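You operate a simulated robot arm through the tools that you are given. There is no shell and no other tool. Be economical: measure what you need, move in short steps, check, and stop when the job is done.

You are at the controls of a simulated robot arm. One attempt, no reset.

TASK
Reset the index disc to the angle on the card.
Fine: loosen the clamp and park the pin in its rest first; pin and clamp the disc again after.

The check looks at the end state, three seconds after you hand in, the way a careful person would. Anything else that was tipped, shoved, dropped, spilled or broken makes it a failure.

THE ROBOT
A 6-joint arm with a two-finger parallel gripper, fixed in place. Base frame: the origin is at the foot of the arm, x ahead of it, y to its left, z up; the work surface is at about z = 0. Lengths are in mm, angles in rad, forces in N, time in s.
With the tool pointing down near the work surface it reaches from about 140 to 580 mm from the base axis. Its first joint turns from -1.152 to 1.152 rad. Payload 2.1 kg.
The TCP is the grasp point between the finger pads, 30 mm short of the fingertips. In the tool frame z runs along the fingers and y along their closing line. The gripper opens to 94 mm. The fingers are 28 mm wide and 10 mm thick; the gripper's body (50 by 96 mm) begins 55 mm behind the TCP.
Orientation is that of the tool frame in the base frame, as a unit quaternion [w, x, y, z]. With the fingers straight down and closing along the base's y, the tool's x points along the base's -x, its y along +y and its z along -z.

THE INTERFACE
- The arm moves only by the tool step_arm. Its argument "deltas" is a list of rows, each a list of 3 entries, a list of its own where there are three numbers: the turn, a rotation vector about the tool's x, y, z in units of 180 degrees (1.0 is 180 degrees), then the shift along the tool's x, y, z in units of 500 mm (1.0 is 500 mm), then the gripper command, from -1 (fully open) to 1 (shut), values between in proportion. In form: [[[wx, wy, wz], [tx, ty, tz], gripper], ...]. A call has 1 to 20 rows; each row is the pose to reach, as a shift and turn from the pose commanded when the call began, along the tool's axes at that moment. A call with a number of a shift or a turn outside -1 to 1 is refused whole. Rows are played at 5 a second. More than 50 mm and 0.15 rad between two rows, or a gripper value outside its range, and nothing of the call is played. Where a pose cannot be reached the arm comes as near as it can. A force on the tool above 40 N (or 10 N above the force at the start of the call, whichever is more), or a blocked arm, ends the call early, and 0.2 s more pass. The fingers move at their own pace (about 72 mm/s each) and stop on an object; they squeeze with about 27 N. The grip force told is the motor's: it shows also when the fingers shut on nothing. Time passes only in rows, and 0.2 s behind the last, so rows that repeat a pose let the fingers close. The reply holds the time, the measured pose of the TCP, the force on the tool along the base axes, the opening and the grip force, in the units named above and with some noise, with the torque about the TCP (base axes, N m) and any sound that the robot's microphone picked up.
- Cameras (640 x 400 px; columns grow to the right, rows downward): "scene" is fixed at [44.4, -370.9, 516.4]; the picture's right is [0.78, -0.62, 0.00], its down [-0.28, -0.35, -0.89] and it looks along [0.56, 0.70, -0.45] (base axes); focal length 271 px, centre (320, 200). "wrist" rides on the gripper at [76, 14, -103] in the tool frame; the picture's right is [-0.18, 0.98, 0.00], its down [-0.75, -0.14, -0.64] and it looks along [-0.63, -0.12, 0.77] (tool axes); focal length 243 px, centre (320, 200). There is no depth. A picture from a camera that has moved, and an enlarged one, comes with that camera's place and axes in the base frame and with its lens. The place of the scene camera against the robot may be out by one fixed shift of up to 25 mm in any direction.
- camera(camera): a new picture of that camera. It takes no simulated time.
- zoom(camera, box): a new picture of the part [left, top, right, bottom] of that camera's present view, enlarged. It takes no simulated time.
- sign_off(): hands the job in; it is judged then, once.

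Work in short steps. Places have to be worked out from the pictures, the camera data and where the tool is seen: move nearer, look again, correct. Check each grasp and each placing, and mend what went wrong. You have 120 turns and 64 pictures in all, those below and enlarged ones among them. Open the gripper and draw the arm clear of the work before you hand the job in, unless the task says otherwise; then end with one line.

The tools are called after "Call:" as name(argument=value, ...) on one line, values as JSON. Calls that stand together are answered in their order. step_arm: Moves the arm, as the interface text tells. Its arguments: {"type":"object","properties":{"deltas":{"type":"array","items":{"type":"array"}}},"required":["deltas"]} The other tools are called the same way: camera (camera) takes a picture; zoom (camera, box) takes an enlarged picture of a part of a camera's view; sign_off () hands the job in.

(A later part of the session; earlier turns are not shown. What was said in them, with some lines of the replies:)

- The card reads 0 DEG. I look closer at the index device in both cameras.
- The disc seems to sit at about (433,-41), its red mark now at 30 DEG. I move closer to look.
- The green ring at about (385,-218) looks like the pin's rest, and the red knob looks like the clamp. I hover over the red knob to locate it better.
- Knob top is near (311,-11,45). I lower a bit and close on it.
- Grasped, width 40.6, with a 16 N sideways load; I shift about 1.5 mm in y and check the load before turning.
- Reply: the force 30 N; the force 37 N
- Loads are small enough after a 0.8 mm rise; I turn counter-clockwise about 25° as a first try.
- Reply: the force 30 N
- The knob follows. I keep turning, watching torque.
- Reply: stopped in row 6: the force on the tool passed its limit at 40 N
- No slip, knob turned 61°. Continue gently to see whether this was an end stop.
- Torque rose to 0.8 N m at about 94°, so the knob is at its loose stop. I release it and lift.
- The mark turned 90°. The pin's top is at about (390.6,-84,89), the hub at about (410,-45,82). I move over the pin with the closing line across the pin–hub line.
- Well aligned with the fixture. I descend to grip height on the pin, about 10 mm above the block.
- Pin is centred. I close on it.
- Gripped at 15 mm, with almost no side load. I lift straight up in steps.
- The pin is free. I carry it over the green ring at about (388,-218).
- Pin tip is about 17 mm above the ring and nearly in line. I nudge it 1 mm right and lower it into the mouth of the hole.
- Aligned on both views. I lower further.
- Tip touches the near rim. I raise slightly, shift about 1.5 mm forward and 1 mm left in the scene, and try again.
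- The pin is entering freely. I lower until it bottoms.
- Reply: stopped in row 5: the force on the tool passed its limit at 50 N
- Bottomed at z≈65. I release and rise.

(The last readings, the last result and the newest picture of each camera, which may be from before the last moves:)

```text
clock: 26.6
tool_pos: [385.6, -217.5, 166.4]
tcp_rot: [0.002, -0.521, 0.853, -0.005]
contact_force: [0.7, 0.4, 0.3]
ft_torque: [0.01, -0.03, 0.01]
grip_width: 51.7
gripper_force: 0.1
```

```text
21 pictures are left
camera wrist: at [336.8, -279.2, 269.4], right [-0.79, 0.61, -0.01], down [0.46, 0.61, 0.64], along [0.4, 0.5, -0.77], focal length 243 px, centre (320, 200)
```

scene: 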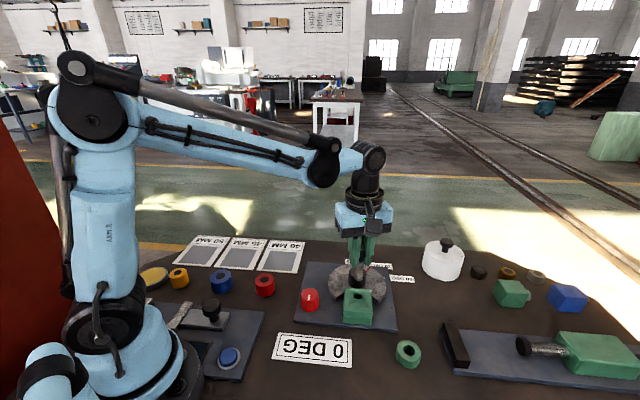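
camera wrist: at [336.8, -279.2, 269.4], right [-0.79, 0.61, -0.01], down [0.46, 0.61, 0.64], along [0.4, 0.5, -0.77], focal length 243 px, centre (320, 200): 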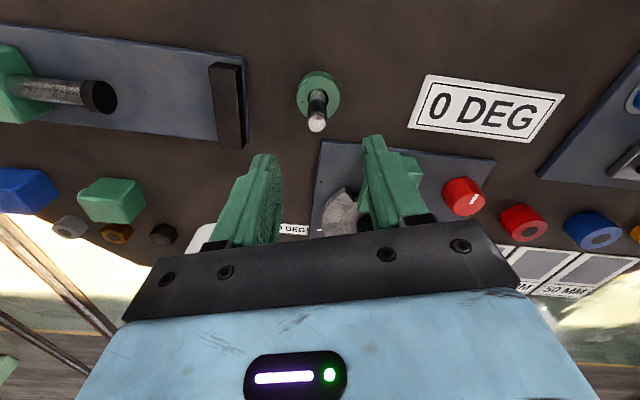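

The pin stands in its rest. I go above the disc's hub, estimated at (430,-41), to take hold of it.

Call:
step_arm(deltas=[[[0, 0, 0], [-0.09, 0.021, 0], -0.1], [[0, 0, 0], [-0.18, 0.042, 0], -0.1], [[0, 0, 0], [-0.27, 0.062, 0], -0.1], [[0, 0, 0], [-0.354, 0.082, 0], -0.1], [[0, 0, 0], [-0.354, 0.082, 0.08], -0.1], [[0, 0, 0], [-0.354, 0.082, 0.1], -0.1], [[0, 0, 0], [-0.354, 0.082, 0.1], -0.1]])

Call:
camera(camera="wrist")

```text
clock: 28.2
tool_pos: [431.5, -43.3, 113.3]
tcp_rot: [0.002, -0.521, 0.854, -0.005]
contact_force: [0.2, 0.3, 0.1]
ft_torque: [-0.02, -0.01, 0.01]
grip_width: 51.6
gripper_force: 0.1
```

```text
20 pictures are left
camera wrist: at [382.2, -104.8, 215.2], right [-0.79, 0.61, -0.01], down [0.46, 0.61, 0.64], along [0.4, 0.5, -0.77], focal length 243 px, centre (320, 200)
```

wrist: 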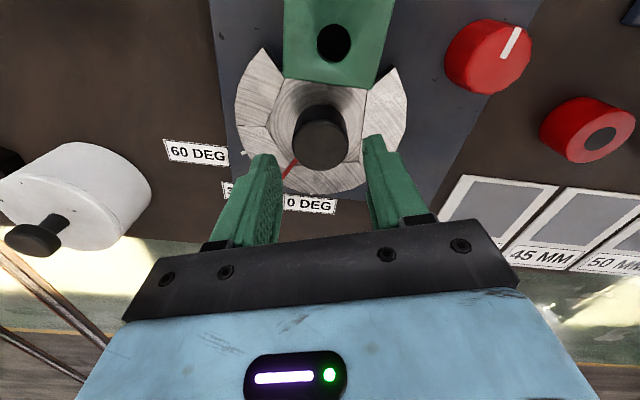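

Call:
step_arm(deltas=[[[0, 0, 0], [-0.002, 0.002, 0.05], -0.1], [[0, 0, 0], [-0.002, 0.002, 0.08], -0.1], [[0, 0, 0], [-0.002, 0.002, 0.096], -0.1], [[0, 0, 0], [-0.002, 0.002, 0.096], -0.1]])

Call:
zoom(camera="scene", box=[300, 210, 420, 320])

Call:
camera(camera="wrist")

```text
clock: 29.2
tool_pos: [429.3, -43.1, 64.4]
tcp_rot: [0.001, -0.52, 0.854, -0.006]
contact_force: [0.2, 0.1, -0.5]
ft_torque: [-0.01, 0.01, 0.01]
grip_width: 51.9
gripper_force: 0.1
```

```text
3.64 times, centred on (360, 265) of scene
camera zoom: at [44.4, -370.9, 516.4], right [0.78, -0.62, 0.0], down [-0.28, -0.35, -0.89], along [0.56, 0.7, -0.45], focal length 986 px, centre (174, -36)
```

zoom: 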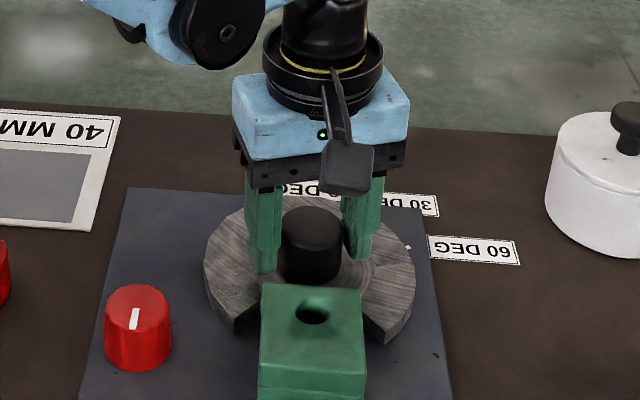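

```text
18 pictures are left
camera wrist: at [381.1, -104.3, 167.0], right [-0.79, 0.61, -0.01], down [0.46, 0.61, 0.64], along [0.4, 0.5, -0.77], focal length 243 px, centre (320, 200)
```

wrist: 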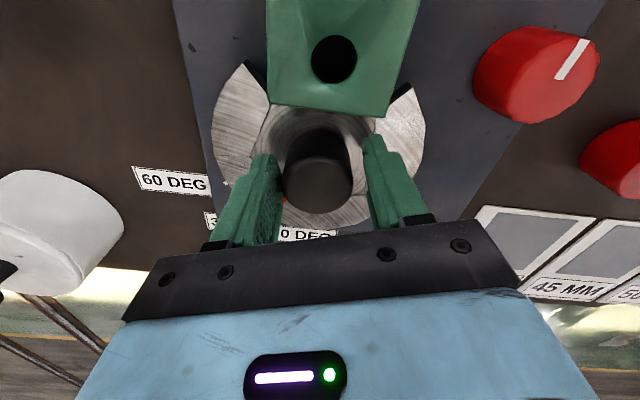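

Hub lies between the fingers. I close on it.

Call:
step_arm(deltas=[[[0, 0, 0], [0, 0, 0], 0.1], [[0, 0, 0], [0, 0, 0], 0.4], [[0, 0, 0], [0, 0, 0], 1], [[0, 0, 0], [0, 0, 0], 1]])

```text
clock: 30.3
tool_pos: [431.2, -43.9, 65.2]
tcp_rot: [0.006, -0.52, 0.854, -0.009]
contact_force: [5.7, 0.0, -2.8]
ft_torque: [0.15, 1.02, -0.03]
grip_width: 42.1
gripper_force: 45.1
stopped in row 4: the force on the tool passed its limit at 40 N (the readings are from after the stop); the commanded pose is now the measured one
```

Call:
step_arm(deltas=[[[0, 0, 0], [0, 0, 0], 1], [[0, 0, 0], [0, 0, 0], 1]])

```text
clock: 30.9
tool_pos: [432.5, -44.6, 65.1]
tcp_rot: [0.005, -0.521, 0.854, -0.008]
contact_force: [6.9, -1.0, -3.7]
ft_torque: [0.34, 0.97, -0.05]
grip_width: 41.8
gripper_force: 45.5
```

Call:
step_arm(deltas=[[[0, 0, 0], [0, -0.0006, 0], 1], [[0, 0, -0.02], [0, -0.0006, 0], 1], [[0, 0, -0.05], [0, -0.0006, 0], 1], [[0, 0, -0.083], [0, -0.0006, 0], 1], [[0, 0, -0.083], [0, -0.0006, 0], 1]])

Call:
zoom(camera="scene", box=[300, 210, 420, 320])

```text
clock: 32.1
tool_pos: [433.4, -44.3, 65.3]
tcp_rot: [0.005, -0.628, 0.778, -0.011]
contact_force: [20.6, -10.3, 5.3]
ft_torque: [0.83, 0.63, -0.09]
grip_width: 41.9
gripper_force: 44.5
```

```text
3.64 times, centred on (360, 265) of scene
camera zoom: at [44.4, -370.9, 516.4], right [0.78, -0.62, 0.0], down [-0.28, -0.35, -0.89], along [0.56, 0.7, -0.45], focal length 986 px, centre (174, -36)
```

zoom: 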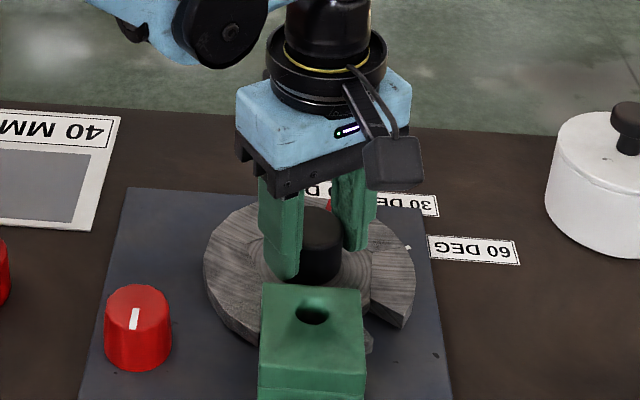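

The disc turns with the hub: 15° done. I ease the side load and turn the other 15°.

Call:
step_arm(deltas=[[[0, 0, 0], [0.0003, -0.001, 0], 1], [[0, 0, -0.03], [0.0003, -0.001, 0], 1], [[0, 0, -0.06], [0.0003, -0.001, 0], 1], [[0, 0, -0.083], [0.0003, -0.001, 0], 1], [[0, 0, -0.083], [0.0003, -0.001, 0], 1]])

Call:
zoom(camera="scene", box=[320, 240, 410, 320])

Call:
camera(camera="wrist")

```text
clock: 33.0
tool_pos: [433.8, -43.8, 64.6]
tcp_rot: [0.006, -0.695, 0.719, -0.014]
contact_force: [5.8, -0.4, -1.8]
ft_torque: [-0.09, 0.97, 0.01]
grip_width: 41.6
gripper_force: 45.0
stopped in row 4: the force on the tool passed its limit at 41 N (the readings are from after the stop); the commanded pose is now the measured one
```

```text
5.00 times, centred on (365, 280) of scene
camera zoom: at [44.4, -370.9, 516.4], right [0.78, -0.62, 0.0], down [-0.28, -0.35, -0.89], along [0.56, 0.7, -0.45], focal length 1356 px, centre (95, -200)
```

zoom: 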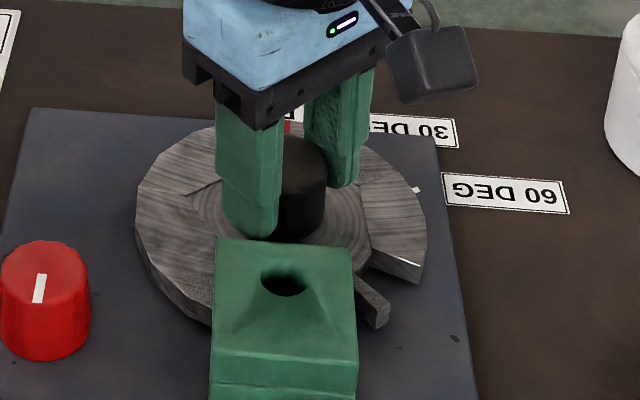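

```text
15 pictures are left
camera wrist: at [414.5, -119.9, 167.7], right [-0.98, 0.22, -0.03], down [0.15, 0.76, 0.64], along [0.16, 0.62, -0.77], focal length 243 px, centre (320, 200)
```

wrist: 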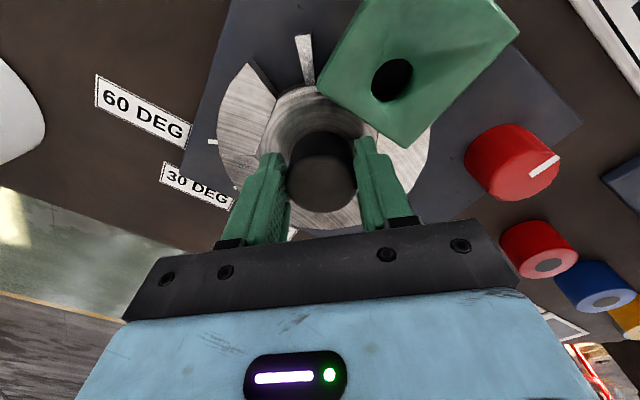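

25.3° turned so far; 4.7° remain.

Call:
step_arm(deltas=[[[0, 0, -0.013], [0, 0, 0], 1], [[0, 0, -0.026], [0, 0, 0], 1], [[0, 0, -0.026], [0, 0, 0], 1]])

```text
clock: 33.8
tool_pos: [433.6, -45.2, 64.8]
tcp_rot: [-0.007, 0.724, -0.689, 0.015]
contact_force: [14.6, 1.4, -20.7]
ft_torque: [0.77, 0.89, -0.16]
grip_width: 42.0
gripper_force: 45.5
```

Now 30.0° turned. I release, rise, and check the mark.

Call:
step_arm(deltas=[[[0, 0, 0], [0, 0, 0], 0.0], [[0, 0, 0], [0, 0, 0], -0.2], [[0, 0, 0], [0, 0, -0.08], -0.2], [[0, 0, 0], [0, 0, -0.16], -0.2], [[0, 0, 0], [0, 0, -0.2], -0.2], [[0, 0, 0], [0, 0, -0.2], -0.2]])

Call:
zoom(camera="wrist", box=[180, 30, 440, 250])

Call:
zoom(camera="scene", box=[320, 240, 410, 320])

```text
clock: 35.2
tool_pos: [430.3, -39.0, 165.3]
tcp_rot: [-0.006, 0.724, -0.689, 0.014]
contact_force: [0.2, -0.4, 0.7]
ft_torque: [-0.02, 0.02, -0.01]
grip_width: 56.4
gripper_force: 0.0
```

```text
1.82 times, centred on (310, 140) of wrist
camera zoom: at [417.0, -116.4, 267.7], right [-0.99, 0.14, -0.03], down [0.09, 0.77, 0.64], along [0.11, 0.63, -0.77], focal length 441 px, centre (338, 309)
```

zoom: 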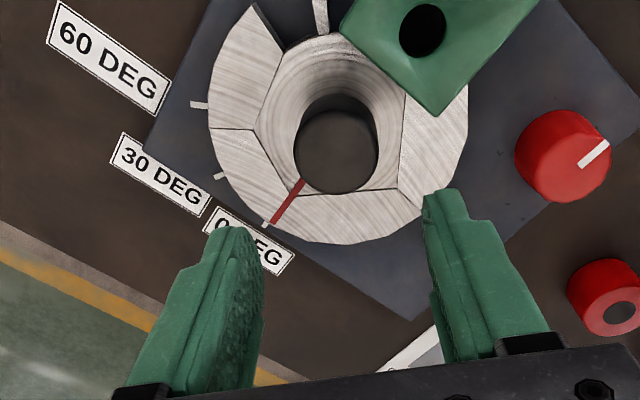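

```text
5.00 times, centred on (365, 280) of scene
camera zoom: at [44.4, -370.9, 516.4], right [0.78, -0.62, 0.0], down [-0.28, -0.35, -0.89], along [0.56, 0.7, -0.45], focal length 1356 px, centre (95, -200)
```

zoom: 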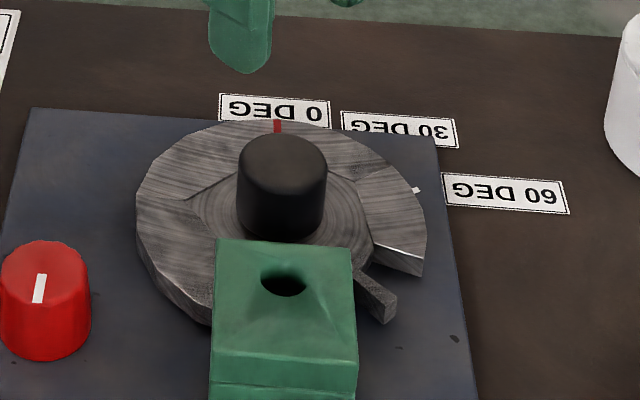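

The red mark sits on the 0 DEG tick. I correct the slight tool tilt, then go back to the pin.

Call:
step_arm(deltas=[[[-0.0063, -0.0016, 0], [0, 0, 0], -0.2], [[-0.0063, -0.0016, 0], [0, 0, 0], -0.2]])

```text
clock: 35.8
tool_pos: [430.6, -41.2, 165.0]
tcp_rot: [0.0, 0.724, -0.689, 0.005]
contact_force: [-0.4, 0.5, 0.0]
ft_torque: [-0.05, -0.01, -0.01]
grip_width: 56.2
gripper_force: 0.1
```

Call:
step_arm(deltas=[[[0, 0, 0.04], [0.09, 0.026, 0], -0.2], [[0, 0, 0.08], [0.18, 0.052, 0], -0.2], [[0, 0, 0.12], [0.27, 0.078, 0], -0.2], [[0, 0, 0.1667], [0.3536, 0.1044, 0], -0.2], [[0, 0, 0.1667], [0.3536, 0.1044, 0.03], -0.2], [[0, 0, 0.1667], [0.3536, 0.1044, 0.03], -0.2]])

Call:
camera(camera="wrist")

```text
clock: 37.2
tool_pos: [387.3, -219.4, 150.0]
tcp_rot: [0.002, -0.52, 0.854, -0.005]
contact_force: [-0.2, -0.4, -0.2]
ft_torque: [0.0, 0.02, -0.01]
grip_width: 56.5
gripper_force: 0.0
```

```text
12 pictures are left
camera wrist: at [338.0, -281.9, 252.5], right [-0.79, 0.61, -0.01], down [0.47, 0.61, 0.64], along [0.4, 0.5, -0.77], focal length 243 px, centre (320, 200)
```

wrist: 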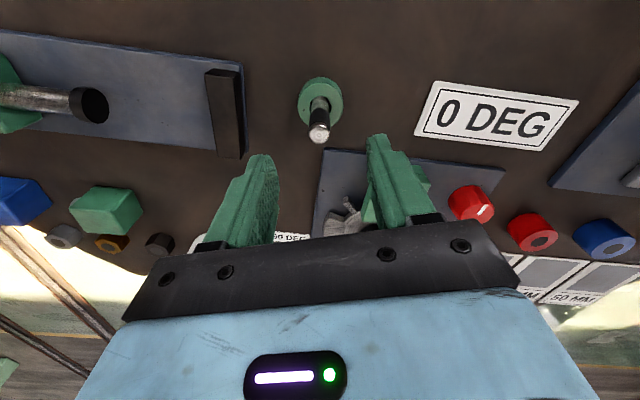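

Pin is in line. I descend to the same grip height and close.

Call:
step_arm(deltas=[[[0, 0, 0], [0.001, 0, 0.08], -0.2], [[0, 0, 0], [0.001, 0, 0.14], -0.2], [[0, 0, 0], [0.001, 0, 0.169], -0.2], [[0, 0, 0], [0.001, 0, 0.169], 0.3], [[0, 0, 0], [0.001, 0, 0.169], 0.8], [[0, 0, 0], [0.001, 0, 0.169], 1], [[0, 0, 0], [0.001, 0, 0.169], 1]])

```text
clock: 38.8
tool_pos: [389.0, -224.1, 67.0]
tcp_rot: [0.001, -0.521, 0.853, -0.005]
contact_force: [-4.9, 3.6, -2.0]
ft_torque: [0.27, 0.33, -0.03]
grip_width: 15.3
gripper_force: 27.6
```

Gripped. Lift straight out.

Call:
step_arm(deltas=[[[0, 0, 0], [0, 0, -0.03], 1], [[0, 0, 0], [0, 0, -0.08], 1], [[0, 0, 0], [0, 0, -0.14], 1], [[0, 0, 0], [0, 0, -0.2], 1], [[0, 0, 0], [0, 0, -0.2], 1]])

Call:
camera(camera="wrist")

```text
clock: 40.0
tool_pos: [389.0, -223.6, 166.6]
tcp_rot: [0.002, -0.521, 0.854, -0.005]
contact_force: [0.2, 0.3, -1.7]
ft_torque: [0.01, -0.01, 0.02]
grip_width: 14.9
gripper_force: 26.7
```

```text
11 pictures are left
camera wrist: at [339.8, -284.1, 269.6], right [-0.79, 0.61, -0.01], down [0.47, 0.61, 0.64], along [0.4, 0.5, -0.77], focal length 243 px, centre (320, 200)
```

wrist: 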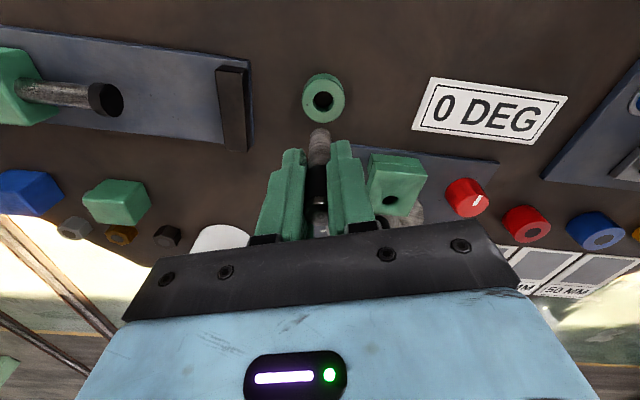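

Pin out cleanly. I carry it back over the block's hole.

Call:
step_arm(deltas=[[[0, 0, 0], [-0.064, 0.031, 0], 1], [[0, 0, 0], [-0.128, 0.062, 0], 1], [[0, 0, 0], [-0.192, 0.093, 0], 1], [[0, 0, 0], [-0.255, 0.1226, 0], 1], [[0, 0, 0], [-0.255, 0.1226, 0.06], 1], [[0, 0, 0], [-0.255, 0.1226, 0.06], 1], [[0, 0, 0], [-0.255, 0.1226, 0.06], 1]])

Call:
zoom(camera="wrist", box=[270, 60, 370, 160])

Call:
zoom(camera="scene", box=[320, 240, 400, 320])

```text
clock: 41.6
tool_pos: [393.1, -82.0, 135.1]
tcp_rot: [0.002, -0.521, 0.854, -0.006]
contact_force: [0.6, 1.1, -0.4]
ft_torque: [0.01, -0.01, -0.02]
grip_width: 15.1
gripper_force: 27.2
```

```text
4.00 times, centred on (320, 110) of wrist
camera zoom: at [345.0, -144.1, 237.5], right [-0.79, 0.61, -0.01], down [0.47, 0.61, 0.64], along [0.4, 0.5, -0.77], focal length 970 px, centre (320, 560)
```

zoom: 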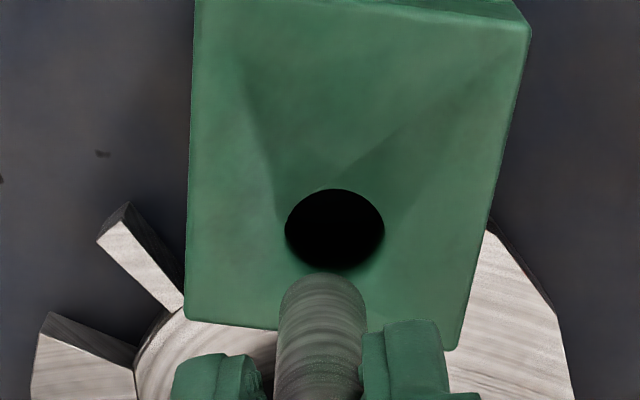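

```text
5.00 times, centred on (360, 280) of scene
camera zoom: at [44.4, -370.9, 516.4], right [0.78, -0.62, 0.0], down [-0.28, -0.35, -0.89], along [0.56, 0.7, -0.45], focal length 1356 px, centre (120, -200)
```

zoom: 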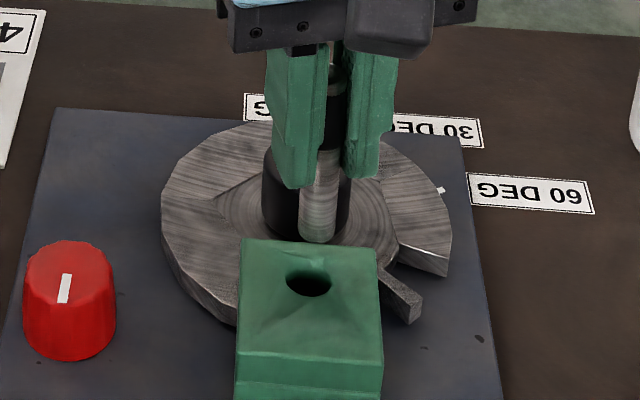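

The pin now sits about 4 mm forward in the grip. I shift 4 mm back and 2.8 mm to the right in the wrist image, and lower 14 mm.

Call:
step_arm(deltas=[[[0, 0, 0], [0.008, 0.0056, 0], 1], [[0, 0, 0], [0.008, 0.0056, 0.014], 1], [[0, 0, 0], [0.008, 0.0056, 0.028], 1], [[0, 0, 0], [0.008, 0.0056, 0.028], 1], [[0, 0, 0], [0.008, 0.0056, 0.028], 1]])

Call:
zoom(camera="wrist", box=[270, 60, 370, 160])

```text
clock: 42.8
tool_pos: [388.3, -84.4, 120.2]
tcp_rot: [0.003, -0.522, 0.853, -0.005]
contact_force: [-0.3, -0.1, -2.5]
ft_torque: [0.0, 0.02, 0.01]
grip_width: 15.3
gripper_force: 26.7
```

```text
4.00 times, centred on (320, 110) of wrist
camera zoom: at [340.1, -145.9, 223.5], right [-0.79, 0.61, -0.01], down [0.47, 0.61, 0.64], along [0.4, 0.5, -0.77], focal length 970 px, centre (320, 560)
```

zoom: 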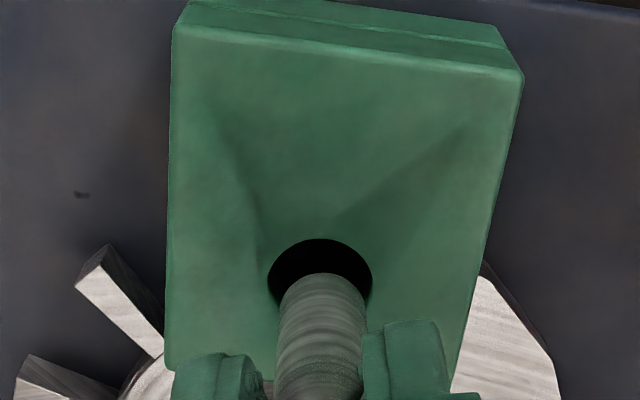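

Call:
step_arm(deltas=[[[0, 0, 0], [0, 0, 0.008], 1], [[0, 0, 0], [0, 0, 0.016], 1], [[0, 0, 0], [0, 0, 0.016], 1], [[0, 0, 0], [0, 0, 0.016], 1]])

Call:
zoom(camera="wrist", box=[270, 60, 370, 160])

Call:
zoom(camera="scene", box=[320, 240, 400, 320])

```text
clock: 43.8
tool_pos: [387.6, -85.9, 112.7]
tcp_rot: [0.002, -0.522, 0.853, -0.004]
contact_force: [0.6, 0.8, -1.1]
ft_torque: [0.01, -0.04, -0.04]
grip_width: 14.9
gripper_force: 27.3
```

```text
4.00 times, centred on (320, 110) of wrist
camera zoom: at [339.3, -145.6, 215.7], right [-0.79, 0.61, -0.01], down [0.47, 0.61, 0.64], along [0.4, 0.5, -0.77], focal length 970 px, centre (320, 560)
```

zoom: 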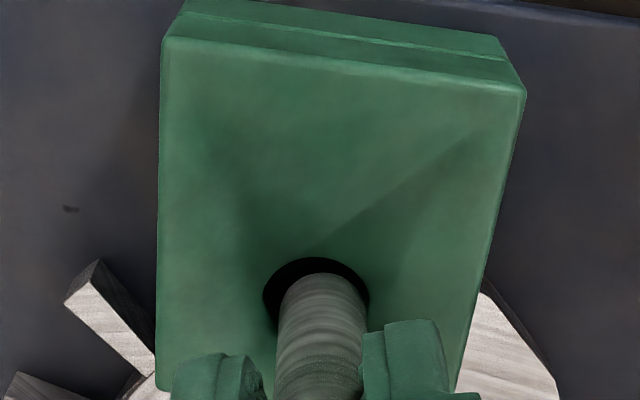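

```text
5.00 times, centred on (360, 280) of scene
camera zoom: at [44.4, -370.9, 516.4], right [0.78, -0.62, 0.0], down [-0.28, -0.35, -0.89], along [0.56, 0.7, -0.45], focal length 1356 px, centre (120, -200)
```

zoom: 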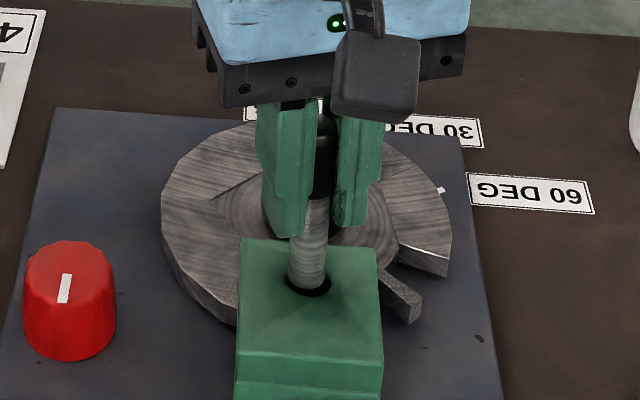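

Nearly centred; shift 1 mm left in the wrist view and lower on gently.

Call:
step_arm(deltas=[[[0, 0, 0], [0, -0.0018, 0], 1], [[0, 0, 0], [0, -0.0018, 0.008], 1], [[0, 0, 0], [0, -0.0018, 0.014], 1], [[0, 0, 0], [0, -0.0018, 0.02], 1], [[0, 0, 0], [0, -0.0018, 0.02], 1]])

```text
clock: 45.0
tool_pos: [388.7, -84.7, 104.2]
tcp_rot: [0.002, -0.521, 0.854, -0.005]
contact_force: [-0.1, -0.5, -1.2]
ft_torque: [-0.01, 0.01, -0.03]
grip_width: 15.0
gripper_force: 27.8
```

Call:
step_arm(deltas=[[[0, 0, 0], [0, 0, 0.006], 1], [[0, 0, 0], [0, 0, 0.012], 1], [[0, 0, 0], [0, 0, 0.018], 1], [[0, 0, 0], [0, 0, 0.024], 1], [[0, 0, 0], [0, 0, 0.024], 1]])

Call:
zoom(camera="scene", box=[320, 240, 400, 320])

```text
clock: 46.2
tool_pos: [389.8, -83.9, 91.7]
tcp_rot: [0.002, -0.522, 0.853, -0.005]
contact_force: [0.3, -0.3, -1.4]
ft_torque: [0.02, 0.03, 0.0]
grip_width: 14.9
gripper_force: 27.1
```

```text
5.00 times, centred on (360, 280) of scene
camera zoom: at [44.4, -370.9, 516.4], right [0.78, -0.62, 0.0], down [-0.28, -0.35, -0.89], along [0.56, 0.7, -0.45], focal length 1356 px, centre (120, -200)
```

zoom: 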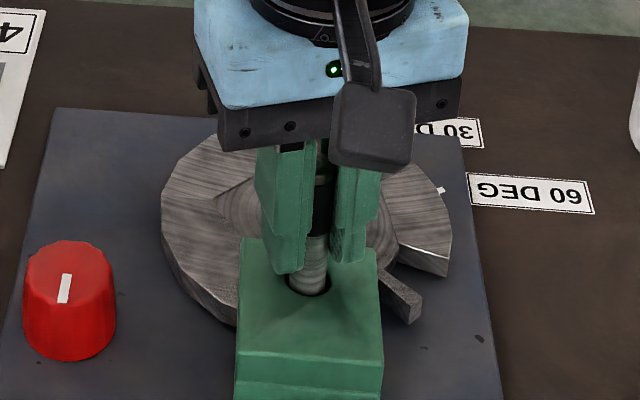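

Inside the block without load. I lower to the seat.

Call:
step_arm(deltas=[[[0, 0, 0], [0, 0, 0.005], 1], [[0, 0, 0], [0, 0, 0.01], 1], [[0, 0, 0], [0, 0, 0.015], 1], [[0, 0, 0], [0, 0, 0.019], 1], [[0, 0, 0], [0, 0, 0.019], 1]])

```text
clock: 47.4
tool_pos: [388.6, -85.8, 81.6]
tcp_rot: [0.002, -0.521, 0.853, -0.005]
contact_force: [0.4, -0.4, -1.5]
ft_torque: [-0.02, 0.0, 0.01]
grip_width: 15.0
gripper_force: 26.7
```

Call:
step_arm(deltas=[[[0, 0, 0], [0, 0, 0.003], 1], [[0, 0, 0], [0, 0, 0.006], 1], [[0, 0, 0], [0, 0, 0.009], 1], [[0, 0, 0], [0, 0, 0.012], 1], [[0, 0, 0], [0, 0, 0.012], 1]])

```text
clock: 48.6
tool_pos: [388.6, -84.4, 77.1]
tcp_rot: [0.002, -0.521, 0.854, -0.005]
contact_force: [-0.3, -0.5, -2.0]
ft_torque: [0.02, -0.02, 0.01]
grip_width: 15.2
gripper_force: 27.3
```

Call:
step_arm(deltas=[[[0, 0, 0], [0, 0, 0.003], 1], [[0, 0, 0], [0, 0, 0.006], 1], [[0, 0, 0], [0, 0, 0.009], 1], [[0, 0, 0], [0, 0, 0.012], 1], [[0, 0, 0], [0, 0, 0.012], 1]])

```text
clock: 49.1
tool_pos: [388.9, -85.1, 76.5]
tcp_rot: [0.001, -0.521, 0.854, -0.005]
contact_force: [-0.8, 0.1, 10.4]
ft_torque: [0.16, 0.12, 0.03]
grip_width: 15.2
gripper_force: 27.0
stopped in row 2: the force on the tool passed its limit at 53 N (the readings are from after the stop); the commanded pose is now the measured one
```

Seated at z≈76.5. I release and rise, then check.

Call:
step_arm(deltas=[[[0, 0, 0], [0, 0, 0], 0.3], [[0, 0, 0], [0, 0, 0], -0.1], [[0, 0, 0], [0, 0, 0], -0.1], [[0, 0, 0], [0, 0, -0.08], -0.1], [[0, 0, 0], [0, 0, -0.15], -0.1], [[0, 0, 0], [0, 0, -0.15], -0.1]])

Call:
zoom(camera="scene", box=[300, 240, 400, 320])

```text
clock: 50.5
tool_pos: [388.2, -87.3, 153.5]
tcp_rot: [0.001, -0.521, 0.854, -0.004]
contact_force: [-0.2, -0.9, 0.1]
ft_torque: [0.03, 0.04, -0.01]
grip_width: 51.6
gripper_force: 0.1
```

```text
5.00 times, centred on (350, 280) of scene
camera zoom: at [44.4, -370.9, 516.4], right [0.78, -0.62, 0.0], down [-0.28, -0.35, -0.89], along [0.56, 0.7, -0.45], focal length 1356 px, centre (170, -200)
```

zoom: 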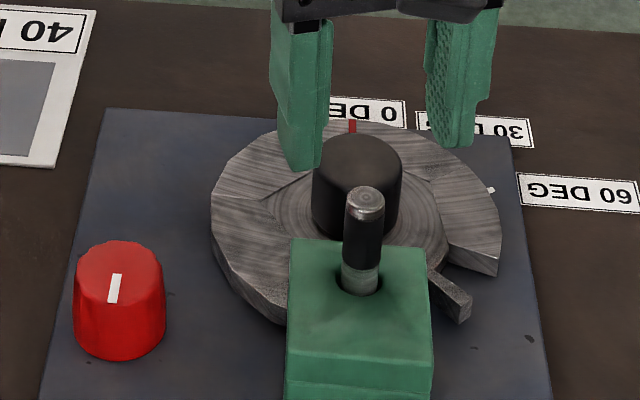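

The pin sits as deep as before and the mark is still on 0. Now to the clamp knob.

Call:
step_arm(deltas=[[[0, 0, 0], [-0.016, 0.07, 0], -0.3], [[0, 0, 0], [-0.032, 0.14, 0], -0.3], [[0, 0, 0], [-0.0646, 0.2056, 0], -0.3], [[0, 0, 0], [-0.0646, 0.2056, 0.08], -0.3], [[0, 0, 0], [-0.0646, 0.2056, 0.12], -0.3], [[0, 0, 0], [-0.0646, 0.2056, 0.12], -0.3], [[0, 0, 0], [-0.0646, 0.2056, 0.12], -0.3]])

Call:
camera(camera="wrist")

```text
clock: 52.1
tool_pos: [312.8, -10.4, 89.8]
tcp_rot: [0.001, -0.521, 0.854, -0.004]
contact_force: [0.0, 0.1, -0.5]
ft_torque: [-0.04, 0.0, -0.04]
grip_width: 61.1
gripper_force: 0.1
```

```text
3 pictures are left
camera wrist: at [264.4, -72.0, 191.8], right [-0.79, 0.61, -0.01], down [0.47, 0.61, 0.64], along [0.4, 0.5, -0.77], focal length 243 px, centre (320, 200)
```

wrist: 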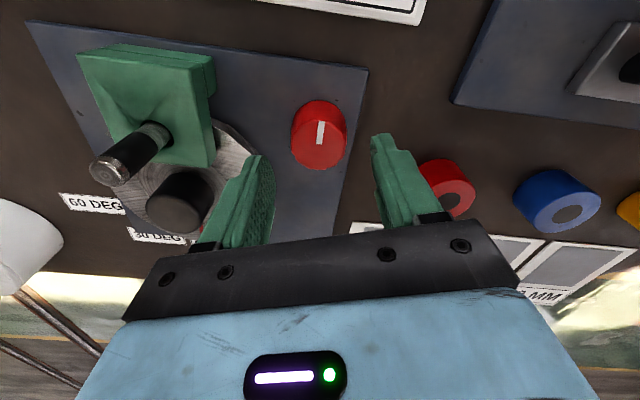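

Knob is centred between the fingers. I descend and grip.

Call:
step_arm(deltas=[[[0, 0, 0], [0, 0, 0.05], -0.3], [[0, 0, 0], [0, 0, 0.087], -0.3], [[0, 0, 0], [0, 0, 0.087], 0.1], [[0, 0, 0], [0, 0, 0.087], 0.3], [[0, 0, 0], [0, 0, 0.087], 1], [[0, 0, 0], [0, 0, 0.087], 1]])

```text
clock: 53.5
tool_pos: [314.5, -12.3, 45.1]
tcp_rot: [0.0, -0.521, 0.854, -0.004]
contact_force: [-5.6, 3.0, -16.0]
ft_torque: [0.01, 0.21, -0.06]
grip_width: 40.8
gripper_force: 45.4
```

Gripped with little side load. I turn clockwise in stages.

Call:
step_arm(deltas=[[[0, 0, 0.0], [0, 0, 0.0006], 1], [[0, 0, 0.04], [0, 0, 0.0006], 1], [[0, 0, 0.08], [0, 0, 0.0006], 1], [[0, 0, 0.12], [0, 0, 0.0006], 1], [[0, 0, 0.16], [0, 0, 0.0006], 1], [[0, 0, 0.16], [0, 0, 0.0006], 1]])

```text
clock: 54.9
tool_pos: [314.1, -11.0, 45.2]
tcp_rot: [0.002, -0.291, 0.957, -0.007]
contact_force: [10.3, -23.8, -24.7]
ft_torque: [-0.33, -0.33, -0.06]
grip_width: 40.2
gripper_force: 45.0
```

Call:
step_arm(deltas=[[[0, 0, 0.0], [0, -0.001, 0.001], 1], [[0, 0, 0.04], [0, -0.001, 0.001], 1], [[0, 0, 0.08], [0, -0.001, 0.001], 1], [[0, 0, 0.12], [0, -0.001, 0.001], 1], [[0, 0, 0.16], [0, -0.001, 0.001], 1], [[0, 0, 0.16], [0, -0.001, 0.001], 1]])

```text
clock: 56.3
tool_pos: [312.6, -10.0, 45.2]
tcp_rot: [0.004, -0.044, 0.999, -0.002]
contact_force: [15.4, -10.4, 30.9]
ft_torque: [-0.47, 0.18, -0.02]
grip_width: 39.7
gripper_force: 44.7
```

Call:
step_arm(deltas=[[[0, 0, 0.0], [-0.0006, -0.0006, -0.0014], 1], [[0, 0, 0.04], [-0.0006, -0.0006, -0.0014], 1], [[0, 0, 0.08], [-0.0006, -0.0006, -0.0014], 1], [[0, 0, 0.12], [-0.0006, -0.0006, -0.0014], 1], [[0, 0, 0.16], [-0.0006, -0.0006, -0.0014], 1], [[0, 0, 0.16], [-0.0006, -0.0006, -0.0014], 1]])

```text
clock: 57.7
tool_pos: [312.3, -10.2, 45.8]
tcp_rot: [0.006, 0.204, 0.979, 0.0]
contact_force: [19.3, 8.7, -22.5]
ft_torque: [0.42, 0.05, 0.01]
grip_width: 39.8
gripper_force: 45.7
```

Call:
step_arm(deltas=[[[0, 0, 0.0], [-0.0006, 0.0007, 0.001], 1], [[0, 0, 0.02], [-0.0006, 0.0007, 0.001], 1], [[0, 0, 0.04], [-0.0006, 0.0007, 0.001], 1], [[0, 0, 0.04], [-0.0006, 0.0007, 0.001], 1]])

```text
clock: 58.7
tool_pos: [312.8, -10.2, 45.3]
tcp_rot: [0.004, 0.267, 0.964, -0.001]
contact_force: [10.9, 14.2, 19.1]
ft_torque: [0.48, -0.49, 0.02]
grip_width: 40.0
gripper_force: 45.5
```

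No stop felt yet at 94°; I continue a little.

Call:
step_arm(deltas=[[[0, 0, 0.0], [-0.0004, 0.0006, -0.0008], 1], [[0, 0, 0.02], [-0.0004, 0.0006, -0.0008], 1], [[0, 0, 0.04], [-0.0004, 0.0006, -0.0008], 1], [[0, 0, 0.04], [-0.0004, 0.0006, -0.0008], 1]])

Call:
zoom(camera="scene", box=[280, 240, 400, 330])

```text
clock: 59.7
tool_pos: [311.3, -9.4, 46.3]
tcp_rot: [0.002, 0.326, 0.945, 0.001]
contact_force: [0.3, 23.9, 19.4]
ft_torque: [0.45, -0.08, 1.12]
grip_width: 40.5
gripper_force: 44.9
```

```text
4.44 times, centred on (340, 285) of scene
camera zoom: at [44.4, -370.9, 516.4], right [0.78, -0.62, 0.0], down [-0.28, -0.35, -0.89], along [0.56, 0.7, -0.45], focal length 1205 px, centre (231, -178)
```

zoom: 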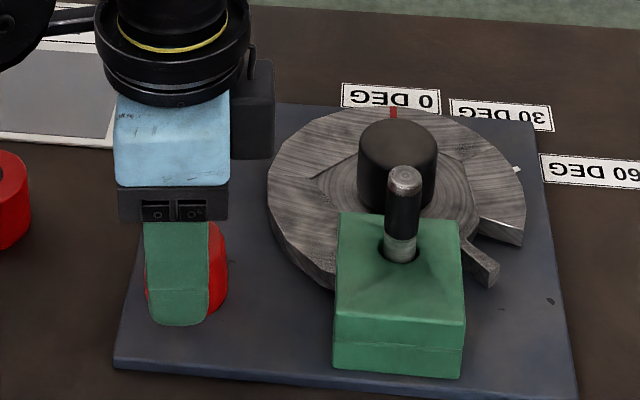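

Torque 1.1 N m: the clamp is at its tight stop. I release and draw clear.

Call:
step_arm(deltas=[[[0, 0, 0], [0, 0, 0], 0.0], [[0, 0, 0], [0, 0, 0], -0.3], [[0, 0, 0], [0, 0, 0], -0.3], [[0, 0, 0], [0, 0, -0.09], -0.3], [[0, 0, 0], [0, 0, -0.18], -0.3], [[0, 0, 0], [0, 0, -0.27], -0.3], [[0, 0, 0], [0, 0, -0.36], -0.6], [[0, 0, 0], [0, 0, -0.36], -1], [[0, 0, 0], [0, 0, -0.36], -1]])

Call:
zoom(camera="scene", box=[270, 230, 430, 370])

```text
clock: 61.7
tool_pos: [312.2, -9.1, 221.7]
tcp_rot: [0.004, 0.326, 0.945, -0.002]
contact_force: [0.4, 0.0, 0.7]
ft_torque: [0.02, 0.03, -0.03]
grip_width: 93.8
gripper_force: 0.0
```

```text
2.86 times, centred on (350, 300) of scene
camera zoom: at [44.4, -370.9, 516.4], right [0.78, -0.62, 0.0], down [-0.28, -0.35, -0.89], along [0.56, 0.7, -0.45], focal length 775 px, centre (234, -86)
```

zoom: 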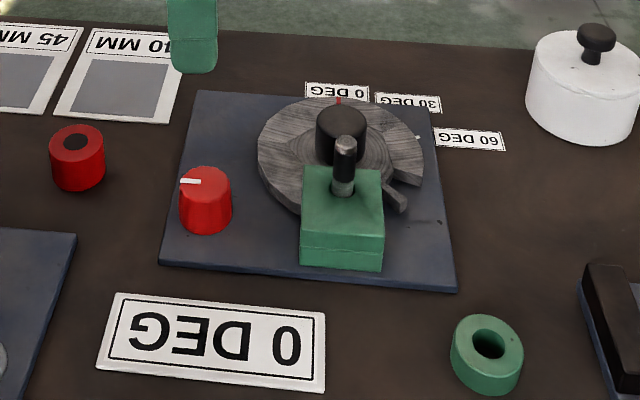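

The clamp mark is back where it started, the pin is in, the disc's mark is on 0 DEG and the arm is clear. I hand in.

Call:
sign_off()

```text
The job is handed in.
```

I turned the index disc from 30 to 0 DEG as the card asks, put the pin back through the block, tightened the clamp and moved the arm clear with the gripper open.
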